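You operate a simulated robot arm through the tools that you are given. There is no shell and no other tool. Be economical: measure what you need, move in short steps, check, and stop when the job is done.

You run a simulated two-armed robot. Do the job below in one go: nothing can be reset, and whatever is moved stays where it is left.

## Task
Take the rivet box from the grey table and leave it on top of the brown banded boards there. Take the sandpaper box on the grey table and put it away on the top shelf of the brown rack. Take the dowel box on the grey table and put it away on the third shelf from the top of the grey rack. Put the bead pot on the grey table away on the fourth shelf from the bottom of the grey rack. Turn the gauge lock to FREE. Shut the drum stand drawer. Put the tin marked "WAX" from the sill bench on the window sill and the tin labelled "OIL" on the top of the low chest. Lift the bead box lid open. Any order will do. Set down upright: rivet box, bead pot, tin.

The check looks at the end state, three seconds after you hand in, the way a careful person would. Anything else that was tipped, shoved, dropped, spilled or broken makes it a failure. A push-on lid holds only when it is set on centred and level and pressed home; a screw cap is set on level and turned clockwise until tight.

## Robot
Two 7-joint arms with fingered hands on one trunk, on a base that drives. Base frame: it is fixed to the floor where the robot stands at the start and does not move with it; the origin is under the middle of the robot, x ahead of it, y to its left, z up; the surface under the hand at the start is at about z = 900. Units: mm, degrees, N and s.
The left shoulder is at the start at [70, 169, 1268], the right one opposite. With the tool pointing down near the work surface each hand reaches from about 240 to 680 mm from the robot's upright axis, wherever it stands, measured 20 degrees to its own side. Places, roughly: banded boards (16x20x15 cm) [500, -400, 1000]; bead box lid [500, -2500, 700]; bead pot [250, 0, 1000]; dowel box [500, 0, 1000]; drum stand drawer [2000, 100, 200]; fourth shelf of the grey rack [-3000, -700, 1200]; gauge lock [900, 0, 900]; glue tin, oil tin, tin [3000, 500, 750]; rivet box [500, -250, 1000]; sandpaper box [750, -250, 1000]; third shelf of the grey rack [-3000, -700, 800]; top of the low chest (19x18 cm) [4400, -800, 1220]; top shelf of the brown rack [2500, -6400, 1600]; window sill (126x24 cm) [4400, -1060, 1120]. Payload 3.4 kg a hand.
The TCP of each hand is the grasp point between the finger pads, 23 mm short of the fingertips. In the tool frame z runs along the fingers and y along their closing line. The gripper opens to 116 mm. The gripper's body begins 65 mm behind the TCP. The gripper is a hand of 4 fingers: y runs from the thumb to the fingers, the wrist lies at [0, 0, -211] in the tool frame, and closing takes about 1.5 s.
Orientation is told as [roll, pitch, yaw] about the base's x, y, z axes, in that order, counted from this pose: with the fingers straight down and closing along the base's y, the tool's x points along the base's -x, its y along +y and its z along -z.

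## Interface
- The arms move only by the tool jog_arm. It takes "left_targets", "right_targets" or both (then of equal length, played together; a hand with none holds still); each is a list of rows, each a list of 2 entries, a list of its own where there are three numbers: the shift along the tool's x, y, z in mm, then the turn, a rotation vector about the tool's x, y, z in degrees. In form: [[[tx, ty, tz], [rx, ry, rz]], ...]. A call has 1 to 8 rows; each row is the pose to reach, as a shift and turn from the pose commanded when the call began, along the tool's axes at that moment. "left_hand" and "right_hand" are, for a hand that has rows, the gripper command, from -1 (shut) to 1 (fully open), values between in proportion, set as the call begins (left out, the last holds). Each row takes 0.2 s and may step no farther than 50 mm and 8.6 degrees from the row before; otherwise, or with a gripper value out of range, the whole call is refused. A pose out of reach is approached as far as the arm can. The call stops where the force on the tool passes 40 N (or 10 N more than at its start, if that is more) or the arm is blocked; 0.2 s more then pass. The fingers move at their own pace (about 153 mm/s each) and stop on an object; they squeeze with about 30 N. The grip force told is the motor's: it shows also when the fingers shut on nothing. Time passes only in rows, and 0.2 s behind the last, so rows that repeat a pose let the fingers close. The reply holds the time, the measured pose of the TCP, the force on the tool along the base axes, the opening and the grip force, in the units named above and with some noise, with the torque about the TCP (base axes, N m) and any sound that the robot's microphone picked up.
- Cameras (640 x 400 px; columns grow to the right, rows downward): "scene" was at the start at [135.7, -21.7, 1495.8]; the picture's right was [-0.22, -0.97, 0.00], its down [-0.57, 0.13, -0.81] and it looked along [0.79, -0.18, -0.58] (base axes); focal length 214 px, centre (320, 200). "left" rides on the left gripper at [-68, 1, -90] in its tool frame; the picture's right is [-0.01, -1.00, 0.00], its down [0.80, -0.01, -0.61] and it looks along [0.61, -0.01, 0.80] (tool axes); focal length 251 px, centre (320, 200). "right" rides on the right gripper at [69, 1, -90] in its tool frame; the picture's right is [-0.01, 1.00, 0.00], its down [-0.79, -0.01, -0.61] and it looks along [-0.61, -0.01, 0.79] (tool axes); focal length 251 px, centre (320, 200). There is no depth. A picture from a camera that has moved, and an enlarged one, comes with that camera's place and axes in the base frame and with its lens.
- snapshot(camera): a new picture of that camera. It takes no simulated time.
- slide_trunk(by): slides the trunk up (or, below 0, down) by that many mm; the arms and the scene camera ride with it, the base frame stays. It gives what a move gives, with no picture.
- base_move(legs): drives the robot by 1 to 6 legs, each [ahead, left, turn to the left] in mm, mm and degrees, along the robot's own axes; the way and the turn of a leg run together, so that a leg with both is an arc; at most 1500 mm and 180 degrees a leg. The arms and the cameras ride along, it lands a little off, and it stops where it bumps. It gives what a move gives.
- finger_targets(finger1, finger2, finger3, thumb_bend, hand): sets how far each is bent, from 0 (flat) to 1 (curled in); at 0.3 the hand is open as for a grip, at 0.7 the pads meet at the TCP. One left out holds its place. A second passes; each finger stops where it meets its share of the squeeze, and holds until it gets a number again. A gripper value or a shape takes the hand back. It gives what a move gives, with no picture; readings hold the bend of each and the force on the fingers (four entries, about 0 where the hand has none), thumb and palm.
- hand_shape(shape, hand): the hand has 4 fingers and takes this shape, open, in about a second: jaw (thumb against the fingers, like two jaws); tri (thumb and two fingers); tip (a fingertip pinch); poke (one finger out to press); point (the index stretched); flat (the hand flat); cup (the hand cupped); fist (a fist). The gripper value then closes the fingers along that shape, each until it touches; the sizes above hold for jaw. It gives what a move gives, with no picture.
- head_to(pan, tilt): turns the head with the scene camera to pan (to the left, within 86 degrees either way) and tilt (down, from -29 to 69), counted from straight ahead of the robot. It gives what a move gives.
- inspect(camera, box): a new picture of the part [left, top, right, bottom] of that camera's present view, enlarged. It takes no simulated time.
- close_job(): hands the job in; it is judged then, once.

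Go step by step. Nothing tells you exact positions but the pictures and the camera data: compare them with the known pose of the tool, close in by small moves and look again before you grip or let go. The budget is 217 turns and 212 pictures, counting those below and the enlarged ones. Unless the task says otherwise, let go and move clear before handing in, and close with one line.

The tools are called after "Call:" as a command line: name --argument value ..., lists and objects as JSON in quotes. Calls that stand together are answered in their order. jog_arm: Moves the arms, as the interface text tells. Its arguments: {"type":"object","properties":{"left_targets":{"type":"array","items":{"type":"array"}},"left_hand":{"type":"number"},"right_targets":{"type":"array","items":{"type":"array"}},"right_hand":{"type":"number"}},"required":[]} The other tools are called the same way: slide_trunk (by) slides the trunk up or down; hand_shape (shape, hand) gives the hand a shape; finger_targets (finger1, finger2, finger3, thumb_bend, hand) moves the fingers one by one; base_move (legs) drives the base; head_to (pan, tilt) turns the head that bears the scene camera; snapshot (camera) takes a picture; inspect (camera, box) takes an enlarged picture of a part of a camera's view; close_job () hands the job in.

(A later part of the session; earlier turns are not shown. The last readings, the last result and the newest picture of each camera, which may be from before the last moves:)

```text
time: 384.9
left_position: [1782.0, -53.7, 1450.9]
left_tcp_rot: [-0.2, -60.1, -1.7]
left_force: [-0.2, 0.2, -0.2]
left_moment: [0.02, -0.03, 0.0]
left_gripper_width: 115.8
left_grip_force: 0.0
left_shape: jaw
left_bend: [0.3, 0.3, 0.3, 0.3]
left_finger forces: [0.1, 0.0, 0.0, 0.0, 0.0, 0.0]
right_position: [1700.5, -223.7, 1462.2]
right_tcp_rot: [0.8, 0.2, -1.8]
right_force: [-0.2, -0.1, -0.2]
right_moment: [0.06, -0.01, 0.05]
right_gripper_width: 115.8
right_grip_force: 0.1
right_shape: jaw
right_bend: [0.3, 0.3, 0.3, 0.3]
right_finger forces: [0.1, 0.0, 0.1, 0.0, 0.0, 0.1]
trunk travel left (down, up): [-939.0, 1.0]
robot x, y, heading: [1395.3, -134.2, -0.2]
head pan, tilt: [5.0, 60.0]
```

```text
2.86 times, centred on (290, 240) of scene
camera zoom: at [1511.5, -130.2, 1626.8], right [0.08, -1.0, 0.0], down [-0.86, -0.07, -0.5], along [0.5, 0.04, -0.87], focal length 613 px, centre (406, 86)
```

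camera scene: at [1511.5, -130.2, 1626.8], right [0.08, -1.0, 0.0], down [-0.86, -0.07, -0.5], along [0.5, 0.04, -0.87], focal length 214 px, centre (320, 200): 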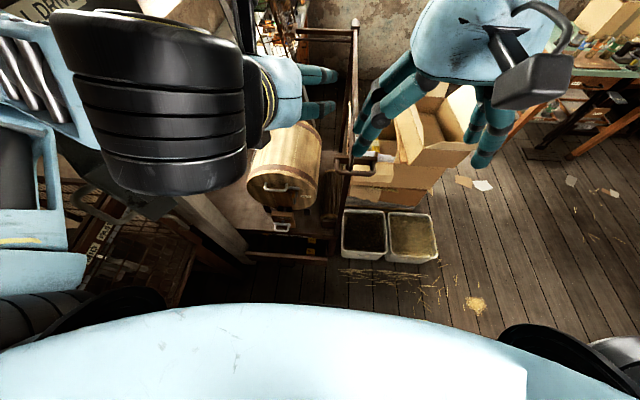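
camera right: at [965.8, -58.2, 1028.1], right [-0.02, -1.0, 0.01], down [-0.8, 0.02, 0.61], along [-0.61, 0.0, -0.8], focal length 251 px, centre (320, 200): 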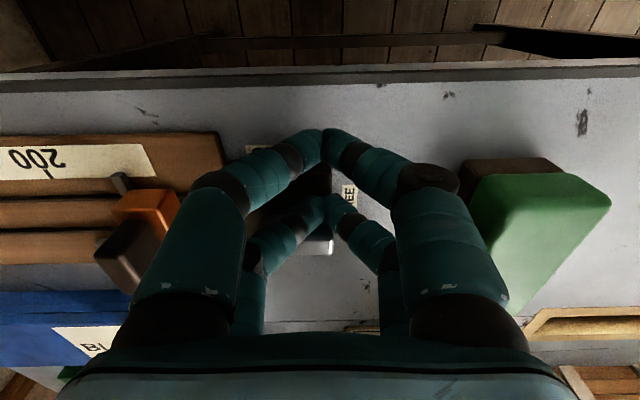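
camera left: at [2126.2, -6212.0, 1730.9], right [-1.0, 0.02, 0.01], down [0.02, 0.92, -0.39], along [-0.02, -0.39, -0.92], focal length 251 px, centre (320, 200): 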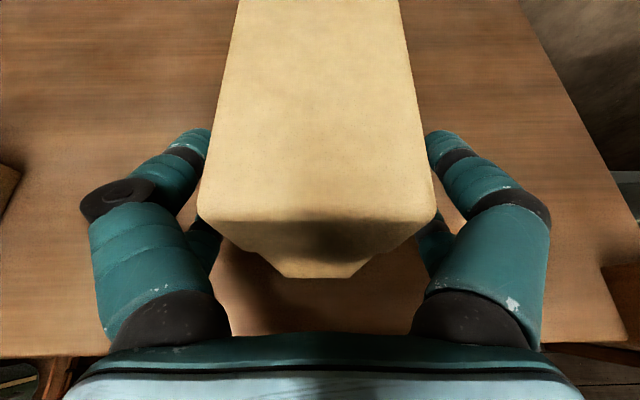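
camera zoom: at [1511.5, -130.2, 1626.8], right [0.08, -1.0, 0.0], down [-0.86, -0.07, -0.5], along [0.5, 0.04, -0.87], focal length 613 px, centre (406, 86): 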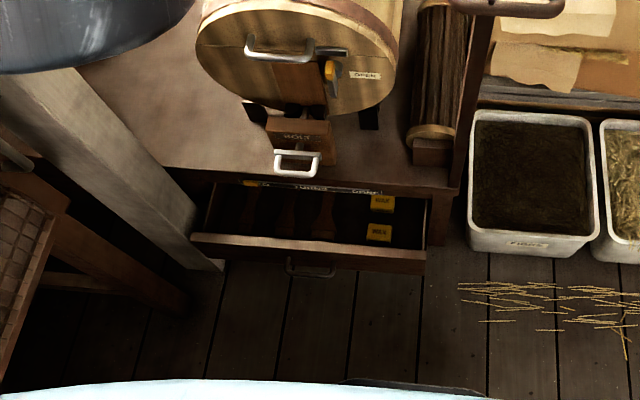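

The drawer is open ~110 mm (front at x≈1875, centred y≈116, top edge z≈260). I lower the trunk and bring the closed left hand in front of it.

Call:
jog_arm --left_targets '[[[20, 20, -35], [0, 0, 0]], [[25, 60, -44], [0, 0, 0]], [[25, 100, -44], [0, 0, 0]], [[25, 130, -44], [0, 0, 0]]]' --left_hand -1

Call:
slide_trunk --by -780

Call:
head_to --pan 20 --tilt 45

Call:
snapshot --camera "scene"

```text
time: 386.1
left_position: [1789.8, 16.1, 1527.5]
left_tcp_rot: [3.3, -59.9, -6.6]
left_force: [0.1, -1.1, -0.6]
left_moment: [-0.02, -0.01, -0.02]
left_gripper_width: 0.1
left_grip_force: 29.9
left_shape: jaw
left_bend: [0.62, 0.62, 0.62, 0.62]
left_finger forces: [0.0, 0.1, 0.1, 0.1, 0.1, 0.0]
left hand out of reach, approached as far as the arm can: row 1, 2, 3, 4
right_position: [1705.8, -268.4, 1458.8]
right_tcp_rot: [2.2, 0.3, -3.6]
right_force: [-0.4, -0.5, 0.2]
right_moment: [0.0, -0.01, 0.03]
right_gripper_width: 116.0
right_grip_force: 0.1
right_shape: jaw
right_bend: [0.3, 0.3, 0.3, 0.3]
right_finger forces: [0.1, 0.1, 0.0, 0.0, 0.0, 0.0]
trunk travel left (down, up): [-939.0, 1.0]
robot x, y, heading: [1403.4, -136.0, -1.9]
head pan, tilt: [5.0, 60.0]
stopped in row 4 (left hand): the arm was blocked; the commanded pose is now the measured one
```

```text
refused: -780 is not a number from -400 to 400
```

```text
time: 386.9
left_position: [1793.7, 17.7, 1526.5]
left_tcp_rot: [3.1, -59.6, -6.1]
left_force: [0.0, 0.4, 0.0]
left_moment: [0.02, 0.0, 0.02]
left_gripper_width: 0.0
left_grip_force: 29.4
left_shape: jaw
left_bend: [0.62, 0.62, 0.62, 0.62]
left_finger forces: [0.0, 0.0, 0.0, 0.0, 0.0, 0.0]
right_position: [1711.5, -268.8, 1456.5]
right_tcp_rot: [2.2, 0.6, -3.2]
right_force: [-0.2, -1.5, 0.0]
right_moment: [0.0, -0.02, 0.0]
right_gripper_width: 115.8
right_grip_force: 0.1
right_shape: jaw
right_bend: [0.3, 0.3, 0.3, 0.3]
right_finger forces: [0.1, 0.1, 0.1, 0.0, 0.1, 0.0]
trunk travel left (down, up): [-939.0, 1.0]
robot x, y, heading: [1398.1, -134.9, -1.5]
head pan, tilt: [20.0, 45.0]
```

```text
51 pictures are left
camera scene: at [1537.4, -153.6, 1645.6], right [0.31, -0.95, -0.03], down [-0.68, -0.2, -0.71], along [0.67, 0.24, -0.71], focal length 214 px, centre (320, 200)
```

scene: 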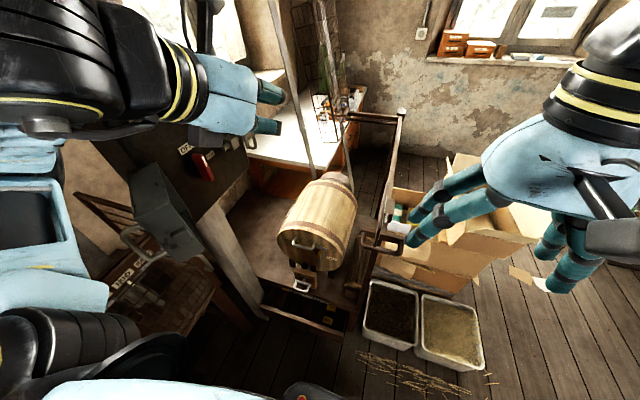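

The left arm bumped the switch panel on the post. I move right away from it and inspect the panel.

Call:
base_move --legs '[[0, -220, 1.5]]'

Call:
head_to --pan 50 --tilt 25

Call:
snapshot --camera "scene"

```text
time: 388.6
left_position: [1776.4, -151.1, 1523.2]
left_tcp_rot: [-0.1, -60.0, -1.5]
left_force: [0.1, 0.6, -0.3]
left_moment: [0.0, 0.0, -0.01]
left_gripper_width: 0.2
left_grip_force: 30.2
left_shape: jaw
left_bend: [0.62, 0.62, 0.62, 0.62]
left_finger forces: [0.0, 0.1, 0.0, 0.0, 0.0, 0.1]
right_position: [1705.2, -444.4, 1462.0]
right_tcp_rot: [0.7, 0.2, -1.5]
right_force: [0.6, -0.3, -0.6]
right_moment: [-0.02, 0.01, -0.01]
right_gripper_width: 115.7
right_grip_force: 0.0
right_shape: jaw
right_bend: [0.3, 0.3, 0.3, 0.3]
right_finger forces: [0.1, 0.0, 0.0, 0.0, 0.1, 0.0]
trunk travel left (down, up): [-939.0, 1.0]
robot x, y, heading: [1400.1, -353.9, 0.1]
head pan, tilt: [20.0, 45.0]
```

```text
time: 389.6
left_position: [1777.2, -155.8, 1524.1]
left_tcp_rot: [0.2, -60.2, -1.7]
left_force: [-0.3, 0.5, 0.4]
left_moment: [-0.01, -0.02, 0.0]
left_gripper_width: 0.2
left_grip_force: 30.2
left_shape: jaw
left_bend: [0.62, 0.62, 0.62, 0.62]
left_finger forces: [0.0, 0.1, 0.0, 0.0, 0.1, 0.1]
right_position: [1704.6, -446.6, 1461.5]
right_tcp_rot: [0.7, 0.2, -1.5]
right_force: [0.0, 0.1, 0.7]
right_moment: [-0.03, 0.0, 0.02]
right_gripper_width: 115.6
right_grip_force: 0.1
right_shape: jaw
right_bend: [0.3, 0.3, 0.3, 0.3]
right_finger forces: [0.0, 0.1, 0.1, 0.0, 0.1, 0.0]
trunk travel left (down, up): [-939.0, 1.0]
robot x, y, heading: [1398.0, -358.2, 0.3]
head pan, tilt: [50.0, 25.0]
```

```text
50 pictures are left
camera scene: at [1508.1, -288.5, 1676.8], right [0.77, -0.64, 0.0], down [-0.27, -0.32, -0.91], along [0.58, 0.69, -0.42], focal length 214 px, centre (320, 200)
```

scene: 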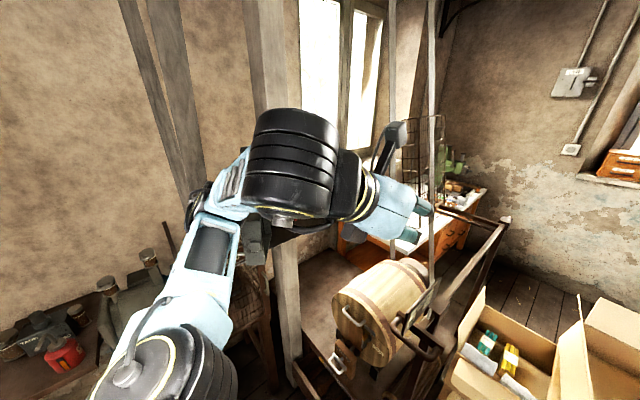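

The arm hides the panel; here it's clear to lower the trunk, after which the panel will be visible.

Call:
slide_trunk --by -400

Call:
slide_trunk --by -370

Call:
head_to --pan 45 --tilt -15

Call:
snapshot --camera "scene"

Call:
head_to --pan 35 --tilt 35

Call:
snapshot --camera "scene"

```text
time: 393.4
left_position: [1777.2, -155.1, 1122.9]
left_tcp_rot: [0.1, -60.1, -1.7]
left_force: [0.0, -0.6, -0.1]
left_moment: [0.02, 0.02, 0.0]
left_gripper_width: 0.0
left_grip_force: 29.9
left_shape: jaw
left_bend: [0.62, 0.62, 0.62, 0.62]
left_finger forces: [0.0, 0.1, 0.0, 0.0, 0.1, 0.0]
right_position: [1704.1, -445.8, 1061.4]
right_tcp_rot: [0.8, 0.2, -1.5]
right_force: [0.6, -0.1, 0.5]
right_moment: [-0.01, 0.02, 0.03]
right_gripper_width: 115.8
right_grip_force: 0.1
right_shape: jaw
right_bend: [0.3, 0.3, 0.3, 0.3]
right_finger forces: [0.1, 0.0, 0.1, 0.1, 0.0, 0.1]
trunk travel left (down, up): [-539.0, 401.0]
robot x, y, heading: [1396.0, -357.1, 0.0]
head pan, tilt: [50.0, 25.0]
```

```text
time: 397.0
left_position: [1777.4, -156.3, 753.2]
left_tcp_rot: [0.1, -60.0, -1.7]
left_force: [-0.4, -0.4, -0.7]
left_moment: [-0.01, -0.02, 0.01]
left_gripper_width: 0.0
left_grip_force: 29.6
left_shape: jaw
left_bend: [0.62, 0.62, 0.62, 0.62]
left_finger forces: [0.1, 0.0, 0.1, 0.1, 0.0, 0.0]
right_position: [1704.7, -444.5, 691.4]
right_tcp_rot: [0.8, 0.2, -1.5]
right_force: [-0.2, 0.5, -0.7]
right_moment: [-0.01, 0.04, 0.03]
right_gripper_width: 115.9
right_grip_force: 0.1
right_shape: jaw
right_bend: [0.3, 0.3, 0.3, 0.3]
right_finger forces: [0.0, 0.1, 0.0, 0.0, 0.0, 0.0]
trunk travel left (down, up): [-169.0, 771.0]
robot x, y, heading: [1400.3, -357.4, 0.2]
head pan, tilt: [50.0, 25.0]
```

```text
time: 398.0
left_position: [1776.7, -154.7, 755.1]
left_tcp_rot: [0.1, -60.2, -1.7]
left_force: [-0.5, -0.2, -0.4]
left_moment: [0.04, 0.0, -0.01]
left_gripper_width: 0.2
left_grip_force: 29.8
left_shape: jaw
left_bend: [0.62, 0.62, 0.62, 0.62]
left_finger forces: [0.1, 0.0, 0.0, 0.0, 0.1, 0.0]
right_position: [1705.4, -445.2, 692.1]
right_tcp_rot: [0.8, 0.2, -1.5]
right_force: [-0.3, 0.4, 0.5]
right_moment: [-0.02, 0.01, -0.01]
right_gripper_width: 116.0
right_grip_force: 0.1
right_shape: jaw
right_bend: [0.3, 0.3, 0.3, 0.3]
right_finger forces: [0.1, 0.0, 0.0, 0.0, 0.0, 0.0]
trunk travel left (down, up): [-169.0, 771.0]
robot x, y, heading: [1398.8, -356.8, 0.1]
head pan, tilt: [45.0, -15.0]
```

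```text
49 pictures are left
camera scene: at [1505.9, -301.6, 969.5], right [0.71, -0.71, 0.0], down [0.18, 0.18, -0.97], along [0.68, 0.68, 0.26], focal length 214 px, centre (320, 200)
```

scene: 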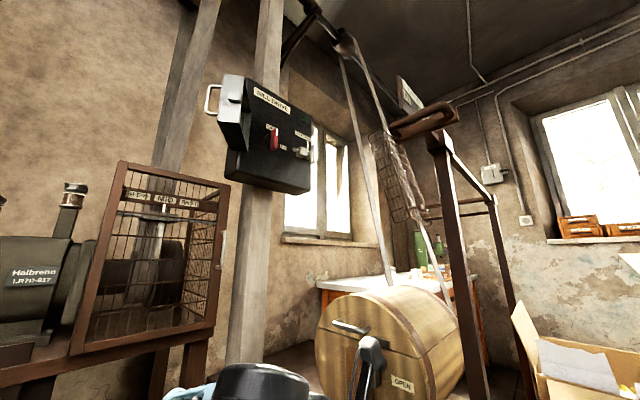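

```text
time: 399.2
left_position: [1776.7, -154.5, 755.2]
left_tcp_rot: [0.1, -60.0, -1.7]
left_force: [0.1, 0.5, 0.5]
left_moment: [-0.02, -0.02, 0.02]
left_gripper_width: 0.1
left_grip_force: 30.2
left_shape: jaw
left_bend: [0.62, 0.62, 0.62, 0.62]
left_finger forces: [0.0, 0.0, 0.0, 0.0, 0.1, 0.0]
right_position: [1704.1, -446.8, 691.7]
right_tcp_rot: [0.8, 0.2, -1.4]
right_force: [0.4, 0.0, -0.1]
right_moment: [0.03, 0.01, -0.02]
right_gripper_width: 115.7
right_grip_force: 0.1
right_shape: jaw
right_bend: [0.3, 0.3, 0.3, 0.3]
right_finger forces: [0.0, 0.1, 0.0, 0.1, 0.0, 0.1]
trunk travel left (down, up): [-169.0, 771.0]
robot x, y, heading: [1398.6, -353.8, 0.1]
head pan, tilt: [35.0, 35.0]
```

```text
48 pictures are left
camera scene: at [1521.2, -308.0, 891.1], right [0.57, -0.82, 0.0], down [-0.47, -0.33, -0.82], along [0.67, 0.47, -0.57], focal length 214 px, centre (320, 200)
```

scene: 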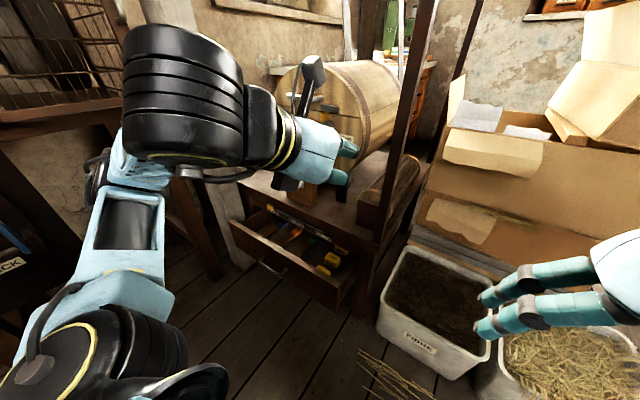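

The panel looks intact (lever still at OFF). The drawer front is at x≈1862, y −160…368, top z≈305. I shift left/back and lower the closed left hand in front of it.

Call:
base_move --legs '[[-80, 230, 0]]'

Call:
slide_trunk --by -160

Call:
jog_arm --left_targets '[[[38, 0, 22], [0, 0, 0]], [[76, 0, 44], [0, 0, 0]], [[115, 0, 66], [0, 0, 0]], [[153, 0, 88], [0, 0, 0]], [[192, 0, 110], [0, 0, 0]], [[230, 0, 132], [0, 0, 0]], [[268, 0, 154], [0, 0, 0]], [[295, 0, 170], [0, 0, 0]]]'

Call:
snapshot --camera "left"

Call:
snapshot --camera "scene"

```text
time: 401.0
left_position: [1698.2, 73.9, 754.0]
left_tcp_rot: [0.1, -60.1, -1.6]
left_force: [0.1, -0.3, 0.7]
left_moment: [0.0, 0.03, 0.01]
left_gripper_width: 0.0
left_grip_force: 29.8
left_shape: jaw
left_bend: [0.62, 0.62, 0.62, 0.62]
left_finger forces: [0.0, 0.0, 0.0, 0.0, 0.0, 0.1]
right_position: [1625.1, -217.2, 691.9]
right_tcp_rot: [0.8, 0.2, -1.5]
right_force: [0.7, 0.9, 0.2]
right_moment: [-0.02, 0.0, -0.01]
right_gripper_width: 115.9
right_grip_force: 0.0
right_shape: jaw
right_bend: [0.3, 0.3, 0.3, 0.3]
right_finger forces: [0.0, 0.1, 0.0, 0.0, 0.0, 0.0]
trunk travel left (down, up): [-169.0, 771.0]
robot x, y, heading: [1316.8, -125.3, -0.1]
head pan, tilt: [35.0, 35.0]
```

```text
time: 402.8
left_position: [1697.1, 73.2, 593.7]
left_tcp_rot: [0.2, -60.1, -1.8]
left_force: [-0.1, -0.5, -0.1]
left_moment: [0.0, -0.01, 0.0]
left_gripper_width: 0.0
left_grip_force: 30.4
left_shape: jaw
left_bend: [0.62, 0.62, 0.62, 0.62]
left_finger forces: [0.0, 0.1, 0.1, 0.1, 0.0, 0.0]
right_position: [1624.5, -217.7, 532.6]
right_tcp_rot: [0.9, 0.2, -1.5]
right_force: [-0.2, 1.0, -0.2]
right_moment: [0.01, -0.02, 0.03]
right_gripper_width: 115.8
right_grip_force: 0.1
right_shape: jaw
right_bend: [0.3, 0.3, 0.3, 0.3]
right_finger forces: [0.1, 0.0, 0.0, 0.0, 0.0, 0.0]
trunk travel left (down, up): [-9.0, 931.0]
robot x, y, heading: [1322.2, -126.1, -0.1]
head pan, tilt: [35.0, 35.0]
```

```text
time: 404.6
left_position: [1793.5, 45.9, 340.6]
left_tcp_rot: [0.2, -59.9, -1.7]
left_force: [0.0, -0.3, 0.5]
left_moment: [0.0, -0.01, 0.01]
left_gripper_width: 0.1
left_grip_force: 30.0
left_shape: jaw
left_bend: [0.62, 0.62, 0.62, 0.62]
left_finger forces: [0.0, 0.0, 0.0, 0.1, 0.0, 0.1]
left hand out of reach, approached as far as the arm can: row 1, 2, 3, 4, 5, 6, 7, 8
right_position: [1625.0, -216.5, 532.4]
right_tcp_rot: [0.9, 0.2, -1.5]
right_force: [0.1, 0.7, 0.1]
right_moment: [0.0, -0.01, 0.01]
right_gripper_width: 116.2
right_grip_force: 0.1
right_shape: jaw
right_bend: [0.3, 0.3, 0.3, 0.3]
right_finger forces: [0.0, 0.0, 0.0, 0.1, 0.0, 0.0]
trunk travel left (down, up): [-9.0, 931.0]
robot x, y, heading: [1320.5, -128.7, 0.2]
head pan, tilt: [35.0, 35.0]
```

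```text
47 pictures are left
camera left: at [1750.5, 47.4, 444.6], right [-0.02, -1.0, 0.01], down [-0.92, 0.02, -0.39], along [0.39, -0.01, -0.92], focal length 251 px, centre (320, 200)
```

left: 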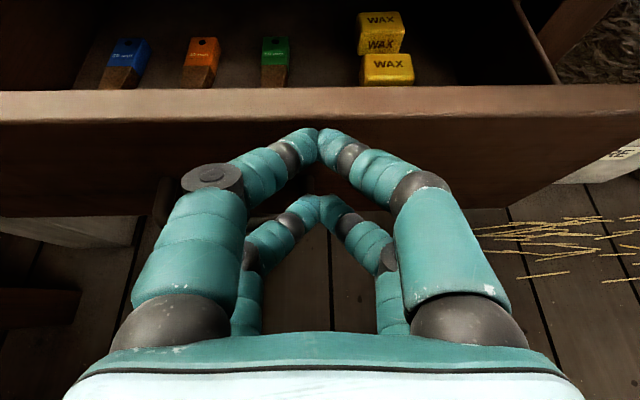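

```text
46 pictures are left
camera scene: at [1441.5, -79.1, 731.0], right [0.57, -0.82, 0.0], down [-0.47, -0.33, -0.82], along [0.67, 0.47, -0.57], focal length 214 px, centre (320, 200)
```

scene: 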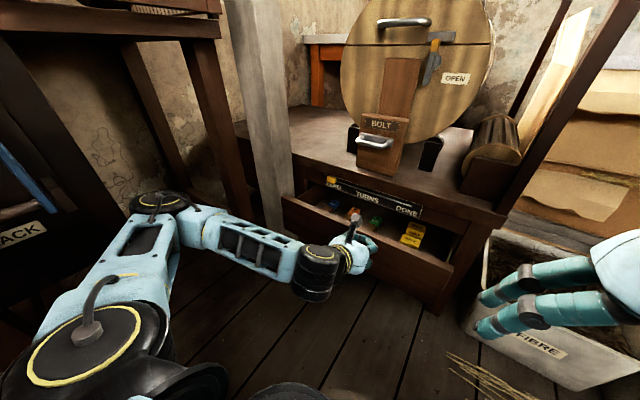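

Good view: I'm right at the drawer, but the hand is a bit high at its reach limit. Making the hand steeper lets it go lower.

Call:
jog_arm --left_targets '[[[0, 0, 0], [0, 8, 0]], [[0, 0, 0], [0, 16, 0]], [[0, 0, 0], [0, 24, 0]], [[0, 0, 0], [0, 32, 0]], [[0, 0, 0], [0, 40, 0]]]'

Call:
snapshot --camera "scene"

```text
time: 405.8
left_position: [1792.8, 45.1, 341.1]
left_tcp_rot: [0.1, -19.9, -1.6]
left_force: [0.1, -0.5, -0.7]
left_moment: [0.01, -0.02, 0.0]
left_gripper_width: 0.0
left_grip_force: 30.3
left_shape: jaw
left_bend: [0.62, 0.62, 0.62, 0.62]
left_finger forces: [0.1, 0.0, 0.0, 0.0, 0.1, 0.1]
right_position: [1625.6, -216.1, 531.6]
right_tcp_rot: [0.8, 0.1, -1.6]
right_force: [-0.5, -0.2, 0.4]
right_moment: [-0.01, -0.03, 0.0]
right_gripper_width: 115.7
right_grip_force: 0.1
right_shape: jaw
right_bend: [0.3, 0.3, 0.3, 0.3]
right_finger forces: [0.1, 0.1, 0.0, 0.0, 0.1, 0.0]
trunk travel left (down, up): [-9.0, 931.0]
robot x, y, heading: [1321.2, -128.4, 0.2]
head pan, tilt: [35.0, 35.0]
```

```text
45 pictures are left
camera scene: at [1441.5, -79.1, 731.0], right [0.57, -0.82, 0.0], down [-0.47, -0.33, -0.82], along [0.67, 0.47, -0.57], focal length 214 px, centre (320, 200)
```

scene: 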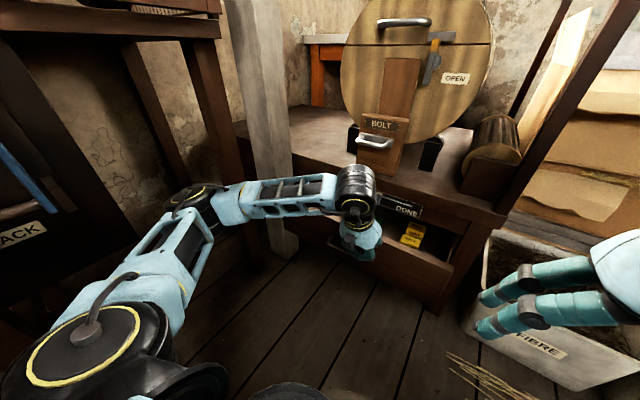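

Now I lower about 95 mm while pulling slightly back.

Call:
jog_arm --left_targets '[[[30, 0, 10], [0, 0, 0]], [[50, 10, 45], [0, 0, 0]], [[70, 20, 80], [0, 0, 0]]]'

Call:
snapshot --camera "left"

```text
time: 406.6
left_position: [1752.5, 64.6, 243.6]
left_tcp_rot: [0.1, -20.1, -1.6]
left_force: [-0.8, -0.2, 0.5]
left_moment: [-0.02, -0.01, 0.02]
left_gripper_width: 0.2
left_grip_force: 30.0
left_shape: jaw
left_bend: [0.62, 0.62, 0.62, 0.62]
left_finger forces: [0.1, 0.1, 0.0, 0.0, 0.1, 0.0]
right_position: [1625.7, -216.5, 531.4]
right_tcp_rot: [0.7, 0.1, -1.5]
right_force: [1.0, -0.2, 0.4]
right_moment: [0.02, -0.02, -0.01]
right_gripper_width: 115.9
right_grip_force: 0.0
right_shape: jaw
right_bend: [0.3, 0.3, 0.3, 0.3]
right_finger forces: [0.1, 0.0, 0.1, 0.0, 0.0, 0.1]
trunk travel left (down, up): [-9.0, 931.0]
robot x, y, heading: [1318.1, -128.2, -0.0]
head pan, tilt: [35.0, 35.0]
```

```text
44 pictures are left
camera left: at [1786.7, 63.1, 349.5], right [-0.02, -1.0, 0.0], down [-0.95, 0.02, 0.3], along [-0.3, 0.0, -0.95], focal length 251 px, centre (320, 200)
```

left: 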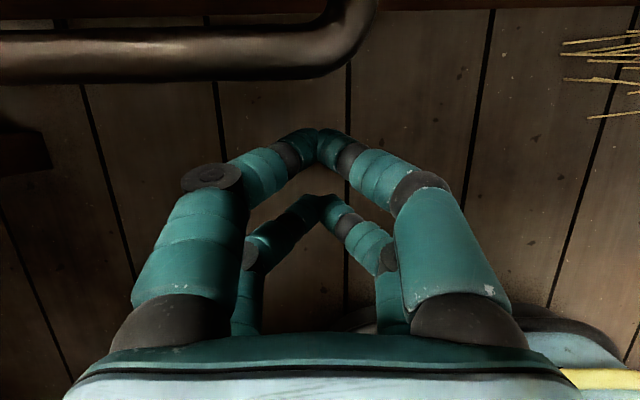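

The drawer handle bar is right ahead at about [1815,133,209]. I line up the closed fingertips with its middle.

Call:
jog_arm --left_targets '[[[3, 33, 10], [0, 0, 0]], [[8, 66, 22], [0, 0, 0]]]'

Call:
base_move --legs '[[50, 0, 0]]'

Call:
snapshot --camera "left"

Call:
snapshot --camera "scene"

```text
time: 407.2
left_position: [1755.0, 131.4, 218.0]
left_tcp_rot: [0.1, -20.2, -1.6]
left_force: [0.8, -0.3, -0.6]
left_moment: [0.0, 0.0, -0.01]
left_gripper_width: 0.1
left_grip_force: 29.7
left_shape: jaw
left_bend: [0.62, 0.62, 0.62, 0.62]
left_finger forces: [0.0, 0.1, 0.0, 0.0, 0.0, 0.0]
right_position: [1625.0, -217.2, 531.4]
right_tcp_rot: [0.8, 0.2, -1.5]
right_force: [-0.8, 0.8, 0.3]
right_moment: [0.0, 0.01, -0.03]
right_gripper_width: 115.8
right_grip_force: 0.0
right_shape: jaw
right_bend: [0.3, 0.3, 0.3, 0.3]
right_finger forces: [0.1, 0.0, 0.0, 0.1, 0.1, 0.1]
trunk travel left (down, up): [-9.0, 931.0]
robot x, y, heading: [1323.1, -129.1, -0.2]
head pan, tilt: [35.0, 35.0]
```

```text
time: 408.2
left_position: [1803.9, 130.4, 217.5]
left_tcp_rot: [0.1, -20.0, -1.6]
left_force: [0.3, 0.6, 0.1]
left_moment: [0.03, -0.02, -0.02]
left_gripper_width: 0.0
left_grip_force: 30.0
left_shape: jaw
left_bend: [0.62, 0.62, 0.62, 0.62]
left_finger forces: [0.0, 0.0, 0.1, 0.0, 0.1, 0.0]
right_position: [1673.4, -216.4, 531.5]
right_tcp_rot: [0.7, 0.2, -1.5]
right_force: [-0.5, 0.8, -0.2]
right_moment: [-0.01, -0.03, -0.02]
right_gripper_width: 116.0
right_grip_force: 0.0
right_shape: jaw
right_bend: [0.3, 0.3, 0.3, 0.3]
right_finger forces: [0.0, 0.0, 0.0, 0.0, 0.0, 0.0]
trunk travel left (down, up): [-9.0, 931.0]
robot x, y, heading: [1368.1, -130.5, -0.3]
head pan, tilt: [35.0, 35.0]
```

```text
43 pictures are left
camera left: at [1838.2, 129.1, 326.0], right [-0.02, -1.0, 0.0], down [-0.95, 0.02, 0.3], along [-0.3, 0.0, -0.95], focal length 251 px, centre (320, 200)
```

left: 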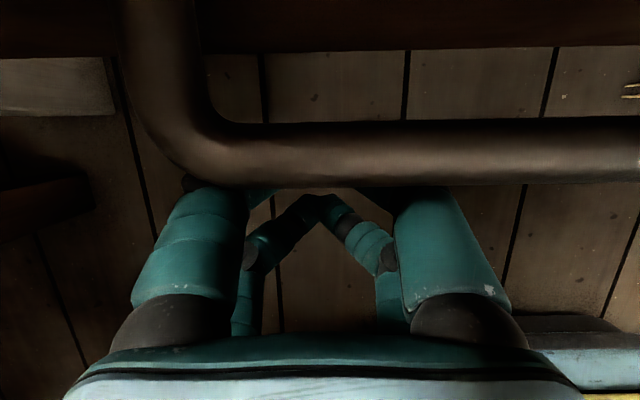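

```text
42 pictures are left
camera scene: at [1490.4, -79.2, 731.0], right [0.57, -0.82, 0.0], down [-0.47, -0.33, -0.82], along [0.67, 0.47, -0.57], focal length 214 px, centre (320, 200)
```

scene: 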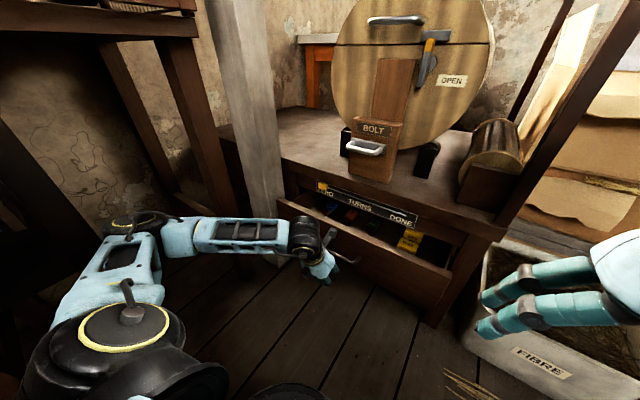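

The fingers are against the handle. I push with the base in steps.

Call:
base_move --legs '[[50, 0, 0]]'

Call:
base_move --legs '[[40, 0, 0]]'

Call:
snapshot --camera "scene"

```text
time: 409.1
left_position: [1856.1, 130.3, 218.6]
left_tcp_rot: [0.1, -20.1, -1.7]
left_force: [0.8, -0.2, -0.1]
left_moment: [-0.02, 0.0, -0.03]
left_gripper_width: 0.0
left_grip_force: 29.9
left_shape: jaw
left_bend: [0.62, 0.62, 0.62, 0.62]
left_finger forces: [0.0, 0.1, 0.0, 0.0, 0.0, 0.0]
right_position: [1725.3, -216.8, 531.3]
right_tcp_rot: [0.9, 0.2, -1.6]
right_force: [-0.1, -0.1, 0.1]
right_moment: [0.0, -0.01, 0.0]
right_gripper_width: 115.9
right_grip_force: 0.1
right_shape: jaw
right_bend: [0.3, 0.3, 0.3, 0.3]
right_finger forces: [0.1, 0.0, 0.0, 0.0, 0.0, 0.0]
trunk travel left (down, up): [-9.0, 931.0]
robot x, y, heading: [1420.3, -123.4, -0.0]
head pan, tilt: [35.0, 35.0]
```

```text
time: 410.0
left_position: [1896.5, 130.1, 219.0]
left_tcp_rot: [0.1, -20.1, -1.7]
left_force: [0.2, -0.4, -0.4]
left_moment: [-0.02, 0.04, -0.01]
left_gripper_width: 0.1
left_grip_force: 30.1
left_shape: jaw
left_bend: [0.62, 0.62, 0.62, 0.62]
left_finger forces: [0.0, 0.1, 0.0, 0.0, 0.0, 0.0]
right_position: [1765.6, -216.9, 531.7]
right_tcp_rot: [0.8, 0.4, -1.6]
right_force: [0.3, -0.4, -0.5]
right_moment: [-0.02, 0.01, -0.02]
right_gripper_width: 116.0
right_grip_force: 0.0
right_shape: jaw
right_bend: [0.3, 0.3, 0.3, 0.3]
right_finger forces: [0.1, 0.1, 0.0, 0.1, 0.0, 0.1]
trunk travel left (down, up): [-9.0, 931.0]
robot x, y, heading: [1461.5, -130.7, -0.0]
head pan, tilt: [35.0, 35.0]
```

```text
41 pictures are left
camera scene: at [1582.1, -79.4, 731.0], right [0.57, -0.82, 0.0], down [-0.47, -0.33, -0.82], along [0.67, 0.47, -0.57], focal length 214 px, centre (320, 200)
```

scene: 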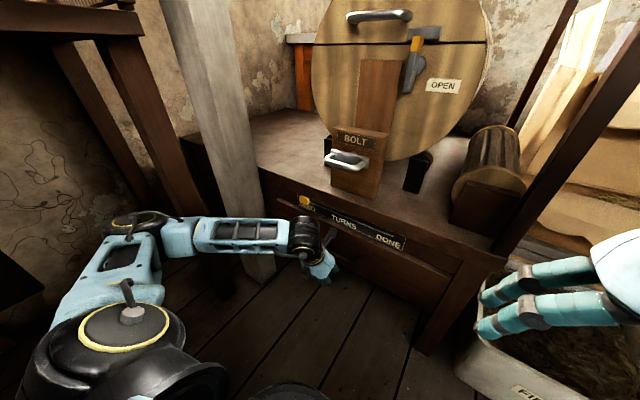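

Nearly shut. I push a little further until resistance.

Call:
base_move --legs '[[18, 0, 0]]'

Call:
inspect --camera "scene" --box '[230, 160, 480, 320]'

Call:
snapshot --camera "left"

```text
time: 410.8
left_position: [1914.2, 130.1, 219.0]
left_tcp_rot: [0.1, -20.1, -1.7]
left_force: [-0.6, 0.0, 0.0]
left_moment: [-0.04, 0.02, -0.01]
left_gripper_width: 0.0
left_grip_force: 30.8
left_shape: jaw
left_bend: [0.62, 0.62, 0.62, 0.62]
left_finger forces: [0.0, 0.1, 0.1, 0.0, 0.1, 0.1]
right_position: [1783.6, -217.0, 530.9]
right_tcp_rot: [0.8, 0.2, -1.6]
right_force: [-0.7, 0.3, -1.1]
right_moment: [0.02, 0.03, 0.03]
right_gripper_width: 115.8
right_grip_force: 0.0
right_shape: jaw
right_bend: [0.3, 0.3, 0.3, 0.3]
right_finger forces: [0.1, 0.1, 0.0, 0.1, 0.1, 0.1]
trunk travel left (down, up): [-9.0, 931.0]
robot x, y, heading: [1479.1, -126.3, -0.3]
head pan, tilt: [35.0, 35.0]
```

```text
2.50 times, centred on (355, 240) of scene
camera zoom: at [1600.0, -79.5, 731.0], right [0.57, -0.82, 0.0], down [-0.47, -0.33, -0.82], along [0.67, 0.47, -0.57], focal length 536 px, centre (232, 100)
```

zoom: 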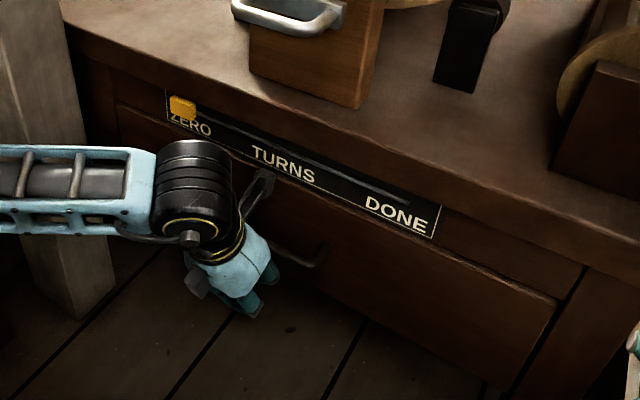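

```text
39 pictures are left
camera left: at [1948.1, 128.3, 326.0], right [-0.02, -1.0, 0.0], down [-0.95, 0.02, 0.3], along [-0.3, 0.0, -0.95], focal length 251 px, centre (320, 200)
```

left: 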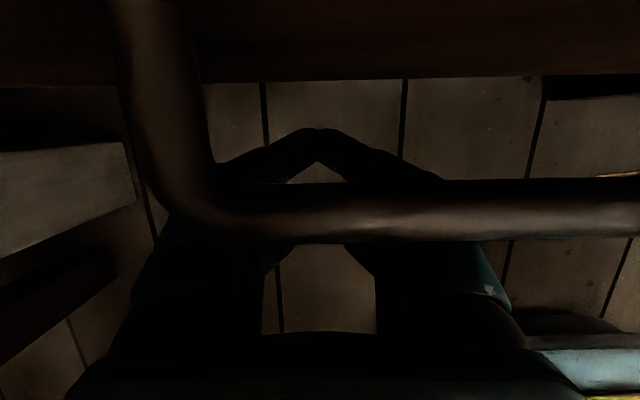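

Almost flush. I push a bit more and watch for the end stop.

Call:
base_move --legs '[[14, 0, 0]]'

Call:
inspect --camera "scene" --box '[260, 170, 480, 320]'

```text
time: 411.5
left_position: [1913.5, 129.8, 217.7]
left_tcp_rot: [0.0, -19.8, -1.7]
left_force: [-8.4, -0.3, 5.1]
left_moment: [0.05, -1.36, -0.02]
left_gripper_width: 0.0
left_grip_force: 29.9
left_shape: jaw
left_bend: [0.62, 0.62, 0.62, 0.62]
left_finger forces: [0.0, 0.1, 0.1, 0.0, 0.1, 0.0]
right_position: [1786.2, -217.0, 531.8]
right_tcp_rot: [1.0, 0.1, -1.4]
right_force: [-0.4, 1.1, 0.3]
right_moment: [0.01, 0.03, -0.01]
right_gripper_width: 116.1
right_grip_force: 0.1
right_shape: jaw
right_bend: [0.3, 0.3, 0.3, 0.3]
right_finger forces: [0.0, 0.0, 0.1, 0.0, 0.0, 0.0]
trunk travel left (down, up): [-9.0, 931.0]
robot x, y, heading: [1480.8, -129.8, -0.0]
head pan, tilt: [35.0, 35.0]
stopped in leg 1: the force on the tool passed its limit at 70 N (the readings are from after the stop); the commanded pose is now the measured one
```

```text
2.67 times, centred on (370, 245) of scene
camera zoom: at [1602.6, -79.2, 731.0], right [0.57, -0.82, 0.0], down [-0.47, -0.33, -0.82], along [0.67, 0.47, -0.57], focal length 572 px, centre (187, 80)
```

zoom: 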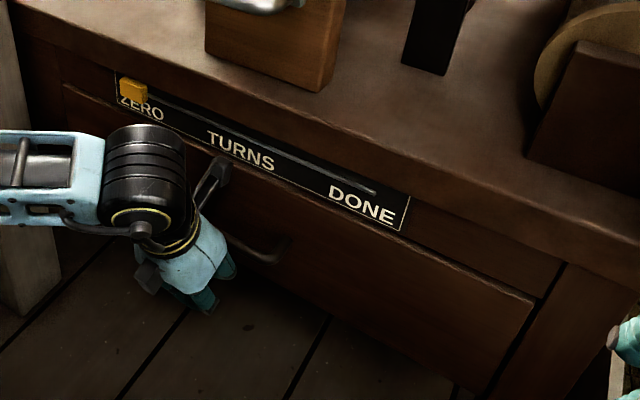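

A firm stop at ~70 N. I back off and check whether the drawer is really flush.

Call:
base_move --legs '[[-120, 0, 0]]'

Call:
inspect --camera "scene" --box '[240, 150, 480, 310]'

```text
time: 412.7
left_position: [1793.5, 129.2, 217.5]
left_tcp_rot: [-0.1, -19.7, -1.7]
left_force: [0.1, 0.2, -0.3]
left_moment: [-0.01, 0.01, 0.0]
left_gripper_width: 0.2
left_grip_force: 30.2
left_shape: jaw
left_bend: [0.62, 0.62, 0.62, 0.62]
left_finger forces: [0.1, 0.0, 0.0, 0.1, 0.0, 0.0]
right_position: [1666.5, -215.9, 531.8]
right_tcp_rot: [0.8, 0.1, -1.4]
right_force: [-1.1, -0.5, 0.2]
right_moment: [0.0, 0.0, 0.02]
right_gripper_width: 116.0
right_grip_force: 0.0
right_shape: jaw
right_bend: [0.3, 0.3, 0.3, 0.3]
right_finger forces: [0.1, 0.0, 0.0, 0.0, 0.0, 0.1]
trunk travel left (down, up): [-9.0, 931.0]
robot x, y, heading: [1361.6, -128.5, 0.3]
head pan, tilt: [35.0, 35.0]
```

```text
2.50 times, centred on (360, 230) of scene
camera zoom: at [1482.7, -79.2, 731.0], right [0.57, -0.82, 0.0], down [-0.47, -0.33, -0.82], along [0.67, 0.47, -0.57], focal length 536 px, centre (220, 125)
```

zoom: 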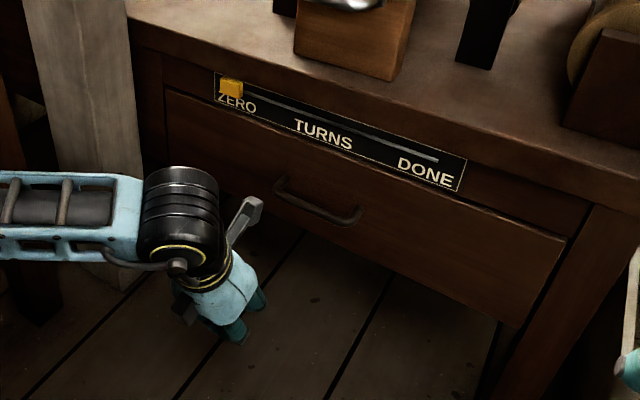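

It may still stand a few mm proud (the wrist camera touched the frame). I'll give the front a direct push with the fingertips right of the handle, with the hand tilted 45° so the fingertips lead.

Call:
jog_arm --left_targets '[[[-5, -38, -20], [0, -8, 0]], [[-12, -76, -40], [0, -16, 0]], [[-18, -114, -49], [0, -24, 0]], [[-18, -152, -49], [0, -25, 0]], [[-18, -185, -49], [0, -25, 0]]]'

Call:
base_move --legs '[[90, 0, 0]]'

Call:
snapshot --camera "left"

```text
time: 413.9
left_position: [1789.8, -56.4, 269.5]
left_tcp_rot: [0.0, -44.9, -1.6]
left_force: [-0.3, -0.2, 0.6]
left_moment: [0.0, 0.0, 0.02]
left_gripper_width: 0.3
left_grip_force: 30.4
left_shape: jaw
left_bend: [0.62, 0.62, 0.62, 0.62]
left_finger forces: [0.0, 0.0, 0.1, 0.0, 0.0, 0.0]
right_position: [1666.4, -216.8, 531.5]
right_tcp_rot: [0.9, 0.3, -1.5]
right_force: [0.3, 0.4, 0.4]
right_moment: [-0.01, -0.02, -0.01]
right_gripper_width: 116.3
right_grip_force: 0.1
right_shape: jaw
right_bend: [0.3, 0.3, 0.3, 0.3]
right_finger forces: [0.0, 0.0, 0.0, 0.0, 0.1, 0.0]
trunk travel left (down, up): [-9.0, 931.0]
robot x, y, heading: [1358.1, -127.2, 0.2]
head pan, tilt: [35.0, 35.0]
```

```text
time: 415.0
left_position: [1879.1, -56.6, 268.9]
left_tcp_rot: [0.1, -44.7, -1.7]
left_force: [0.4, -0.5, -0.2]
left_moment: [0.01, 0.02, -0.04]
left_gripper_width: 0.0
left_grip_force: 30.1
left_shape: jaw
left_bend: [0.62, 0.62, 0.62, 0.62]
left_finger forces: [0.0, 0.1, 0.0, 0.0, 0.1, 0.0]
right_position: [1755.6, -216.2, 530.6]
right_tcp_rot: [0.7, 0.2, -1.6]
right_force: [0.3, 0.8, -0.4]
right_moment: [0.02, 0.05, 0.0]
right_gripper_width: 115.7
right_grip_force: 0.0
right_shape: jaw
right_bend: [0.3, 0.3, 0.3, 0.3]
right_finger forces: [0.0, 0.0, 0.0, 0.0, 0.1, 0.0]
trunk travel left (down, up): [-9.0, 931.0]
robot x, y, heading: [1448.1, -127.2, -0.1]
head pan, tilt: [35.0, 35.0]
```

```text
36 pictures are left
camera left: at [1866.0, -55.7, 381.7], right [-0.02, -1.0, 0.01], down [-0.99, 0.02, -0.13], along [0.13, -0.01, -0.99], focal length 251 px, centre (320, 200)
```

left: 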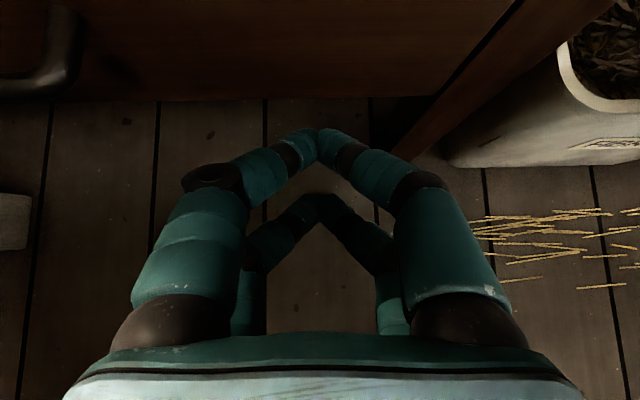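

Fingertips lead now. I push forward with the arm until the force stop.

Call:
jog_arm --left_targets '[[[-12, 0, 12], [0, 0, 0]], [[-20, 0, 20], [0, 0, 0]], [[-27, 0, 27], [0, 0, 0]], [[-33, 0, 33], [0, 0, 0]], [[-39, 0, 39], [0, 0, 0]], [[-45, 0, 45], [0, 0, 0]], [[-51, 0, 51], [0, 0, 0]], [[-57, 0, 57], [0, 0, 0]]]'

Call:
inspect --camera "scene" --box '[240, 150, 500, 340]'

```text
time: 416.3
left_position: [1929.4, -56.8, 267.1]
left_tcp_rot: [0.2, -44.0, -2.1]
left_force: [-9.4, -0.1, 1.6]
left_moment: [-0.02, -0.05, 0.03]
left_gripper_width: 0.0
left_grip_force: 30.2
left_shape: jaw
left_bend: [0.66, 0.62, 0.62, 0.62]
left_finger forces: [0.1, 0.0, 0.0, 0.0, 0.1, 0.1]
right_position: [1755.6, -216.6, 531.3]
right_tcp_rot: [0.8, 0.2, -1.4]
right_force: [-0.1, -0.5, 1.1]
right_moment: [-0.04, -0.01, -0.01]
right_gripper_width: 115.8
right_grip_force: 0.0
right_shape: jaw
right_bend: [0.3, 0.3, 0.3, 0.3]
right_finger forces: [0.0, 0.0, 0.0, 0.0, 0.1, 0.1]
trunk travel left (down, up): [-9.0, 931.0]
robot x, y, heading: [1455.2, -125.0, 0.1]
head pan, tilt: [35.0, 35.0]
stopped in row 6 (left hand): the force on the tool passed its limit at 52 N (the readings are from after the stop); the commanded pose is now the measured one
```

```text
2.11 times, centred on (370, 245) of scene
camera zoom: at [1571.3, -79.0, 731.1], right [0.58, -0.82, 0.0], down [-0.47, -0.33, -0.82], along [0.67, 0.47, -0.57], focal length 452 px, centre (215, 105)
```

zoom: 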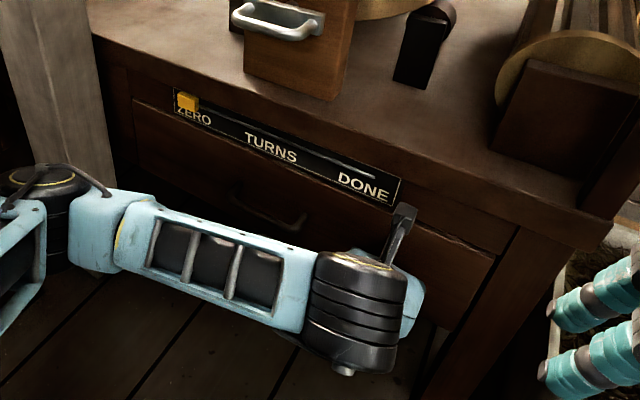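

The drawer is shut against its stop. Next the tins: I back off, raise the trunk and drive around to the sill bench.

Call:
base_move --legs '[[-180, 0, 0]]'

Call:
slide_trunk --by 400

Call:
slide_trunk --by 350

Call:
base_move --legs '[[0, -1080, 0], [1500, 0, 0], [420, 0, 0], [0, 0, 90], [300, 0, 0]]'

Call:
head_to --pan 0 --tilt 25

Call:
snapshot --camera "scene"

```text
time: 417.8
left_position: [1750.8, -57.1, 267.2]
left_tcp_rot: [0.1, -44.1, -1.8]
left_force: [-0.1, -0.4, -1.1]
left_moment: [0.0, -0.03, 0.01]
left_gripper_width: 0.0
left_grip_force: 29.9
left_shape: jaw
left_bend: [0.65, 0.62, 0.62, 0.62]
left_finger forces: [0.1, 0.1, 0.0, 0.0, 0.1, 0.0]
right_position: [1575.5, -215.1, 532.4]
right_tcp_rot: [0.9, 0.2, -1.3]
right_force: [-0.8, -0.8, 0.2]
right_moment: [0.02, 0.01, -0.06]
right_gripper_width: 115.9
right_grip_force: 0.0
right_shape: jaw
right_bend: [0.3, 0.3, 0.3, 0.3]
right_finger forces: [0.0, 0.1, 0.1, 0.0, 0.1, 0.0]
trunk travel left (down, up): [-9.0, 931.0]
robot x, y, heading: [1270.8, -128.6, 0.1]
head pan, tilt: [35.0, 35.0]
```

```text
time: 421.6
left_position: [1751.1, -56.7, 667.3]
left_tcp_rot: [0.1, -44.1, -1.8]
left_force: [-0.5, -0.4, 0.7]
left_moment: [0.0, -0.02, 0.01]
left_gripper_width: 0.0
left_grip_force: 30.4
left_shape: jaw
left_bend: [0.65, 0.62, 0.62, 0.62]
left_finger forces: [0.1, 0.1, 0.0, 0.0, 0.0, 0.0]
right_position: [1576.2, -216.8, 931.8]
right_tcp_rot: [0.9, 0.2, -1.3]
right_force: [-0.1, -0.2, 0.1]
right_moment: [0.01, -0.04, -0.01]
right_gripper_width: 116.0
right_grip_force: 0.2
right_shape: jaw
right_bend: [0.3, 0.3, 0.3, 0.3]
right_finger forces: [0.0, 0.0, 0.0, 0.1, 0.0, 0.1]
trunk travel left (down, up): [-409.0, 531.0]
robot x, y, heading: [1267.0, -124.8, 0.4]
head pan, tilt: [35.0, 35.0]
```

```text
time: 425.0
left_position: [1751.6, -56.7, 1017.3]
left_tcp_rot: [0.1, -44.1, -1.8]
left_force: [-0.3, -0.4, -0.1]
left_moment: [0.0, 0.03, -0.03]
left_gripper_width: 0.0
left_grip_force: 30.1
left_shape: jaw
left_bend: [0.65, 0.62, 0.62, 0.62]
left_finger forces: [0.0, 0.0, 0.0, 0.1, 0.0, 0.0]
right_position: [1576.3, -217.6, 1282.1]
right_tcp_rot: [0.9, 0.2, -1.3]
right_force: [-0.2, 0.5, 0.5]
right_moment: [0.01, 0.0, -0.03]
right_gripper_width: 116.1
right_grip_force: 0.0
right_shape: jaw
right_bend: [0.3, 0.3, 0.3, 0.3]
right_finger forces: [0.1, 0.0, 0.0, 0.0, 0.0, 0.1]
trunk travel left (down, up): [-759.0, 181.0]
robot x, y, heading: [1270.2, -131.7, 0.5]
head pan, tilt: [35.0, 35.0]
```

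```text
time: 445.0
left_position: [3078.9, -352.3, 1019.0]
left_tcp_rot: [0.2, -44.2, 88.8]
left_force: [0.6, 0.2, -0.1]
left_moment: [0.0, 0.02, 0.03]
left_gripper_width: 0.1
left_grip_force: 29.6
left_shape: jaw
left_bend: [0.65, 0.62, 0.62, 0.62]
left_finger forces: [0.1, 0.0, 0.0, 0.0, 0.0, 0.0]
right_position: [3239.7, -527.2, 1282.8]
right_tcp_rot: [1.0, 0.2, 89.4]
right_force: [0.2, -0.2, -0.2]
right_moment: [-0.04, 0.02, 0.02]
right_gripper_width: 116.0
right_grip_force: 0.1
right_shape: jaw
right_bend: [0.3, 0.3, 0.3, 0.3]
right_finger forces: [0.1, 0.0, 0.1, 0.0, 0.0, 0.1]
trunk travel left (down, up): [-759.0, 181.0]
robot x, y, heading: [3155.0, -828.9, 91.1]
head pan, tilt: [35.0, 35.0]
```

```text
time: 446.0
left_position: [3079.1, -350.6, 1017.8]
left_tcp_rot: [0.1, -44.1, 88.8]
left_force: [0.0, 0.4, 1.2]
left_moment: [0.01, -0.01, -0.01]
left_gripper_width: 0.0
left_grip_force: 30.1
left_shape: jaw
left_bend: [0.65, 0.62, 0.62, 0.62]
left_finger forces: [0.0, 0.1, 0.0, 0.1, 0.0, 0.0]
right_position: [3240.1, -524.0, 1282.1]
right_tcp_rot: [0.9, 0.2, 89.3]
right_force: [-0.4, 0.2, 0.7]
right_moment: [0.0, 0.0, 0.01]
right_gripper_width: 115.9
right_grip_force: 0.1
right_shape: jaw
right_bend: [0.3, 0.3, 0.3, 0.3]
right_finger forces: [0.0, 0.1, 0.1, 0.0, 0.1, 0.1]
trunk travel left (down, up): [-759.0, 181.0]
robot x, y, heading: [3156.9, -829.0, 91.0]
head pan, tilt: [0.0, 25.0]
```

```text
34 pictures are left
camera scene: at [3153.4, -691.4, 1496.8], right [1.0, 0.02, 0.0], down [0.01, -0.42, -0.91], along [-0.02, 0.91, -0.42], focal length 214 px, centre (320, 200)
```

scene: 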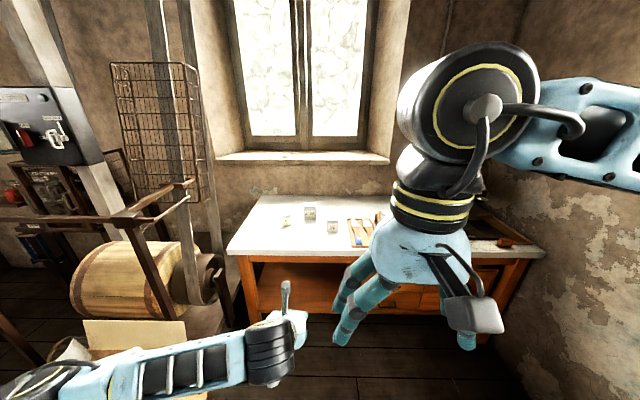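

The sill bench with three small tins is in view. I zoom in to read them.

Call:
inspect --camera "scene" --box '[260, 195, 360, 255]'

```text
6.40 times, centred on (310, 225) of scene
camera zoom: at [3153.4, -691.4, 1496.8], right [1.0, 0.02, 0.0], down [0.01, -0.42, -0.91], along [-0.02, 0.91, -0.42], focal length 1373 px, centre (384, 40)
```

zoom: 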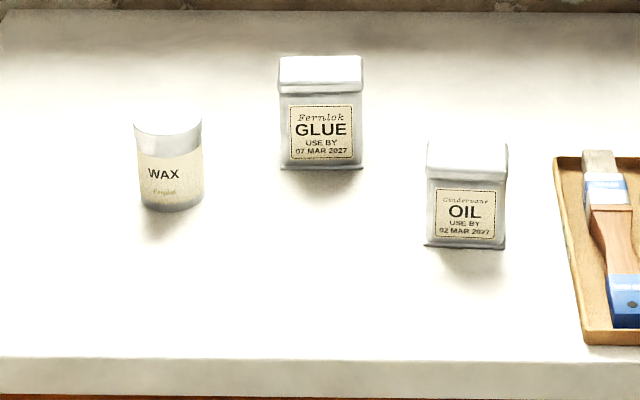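

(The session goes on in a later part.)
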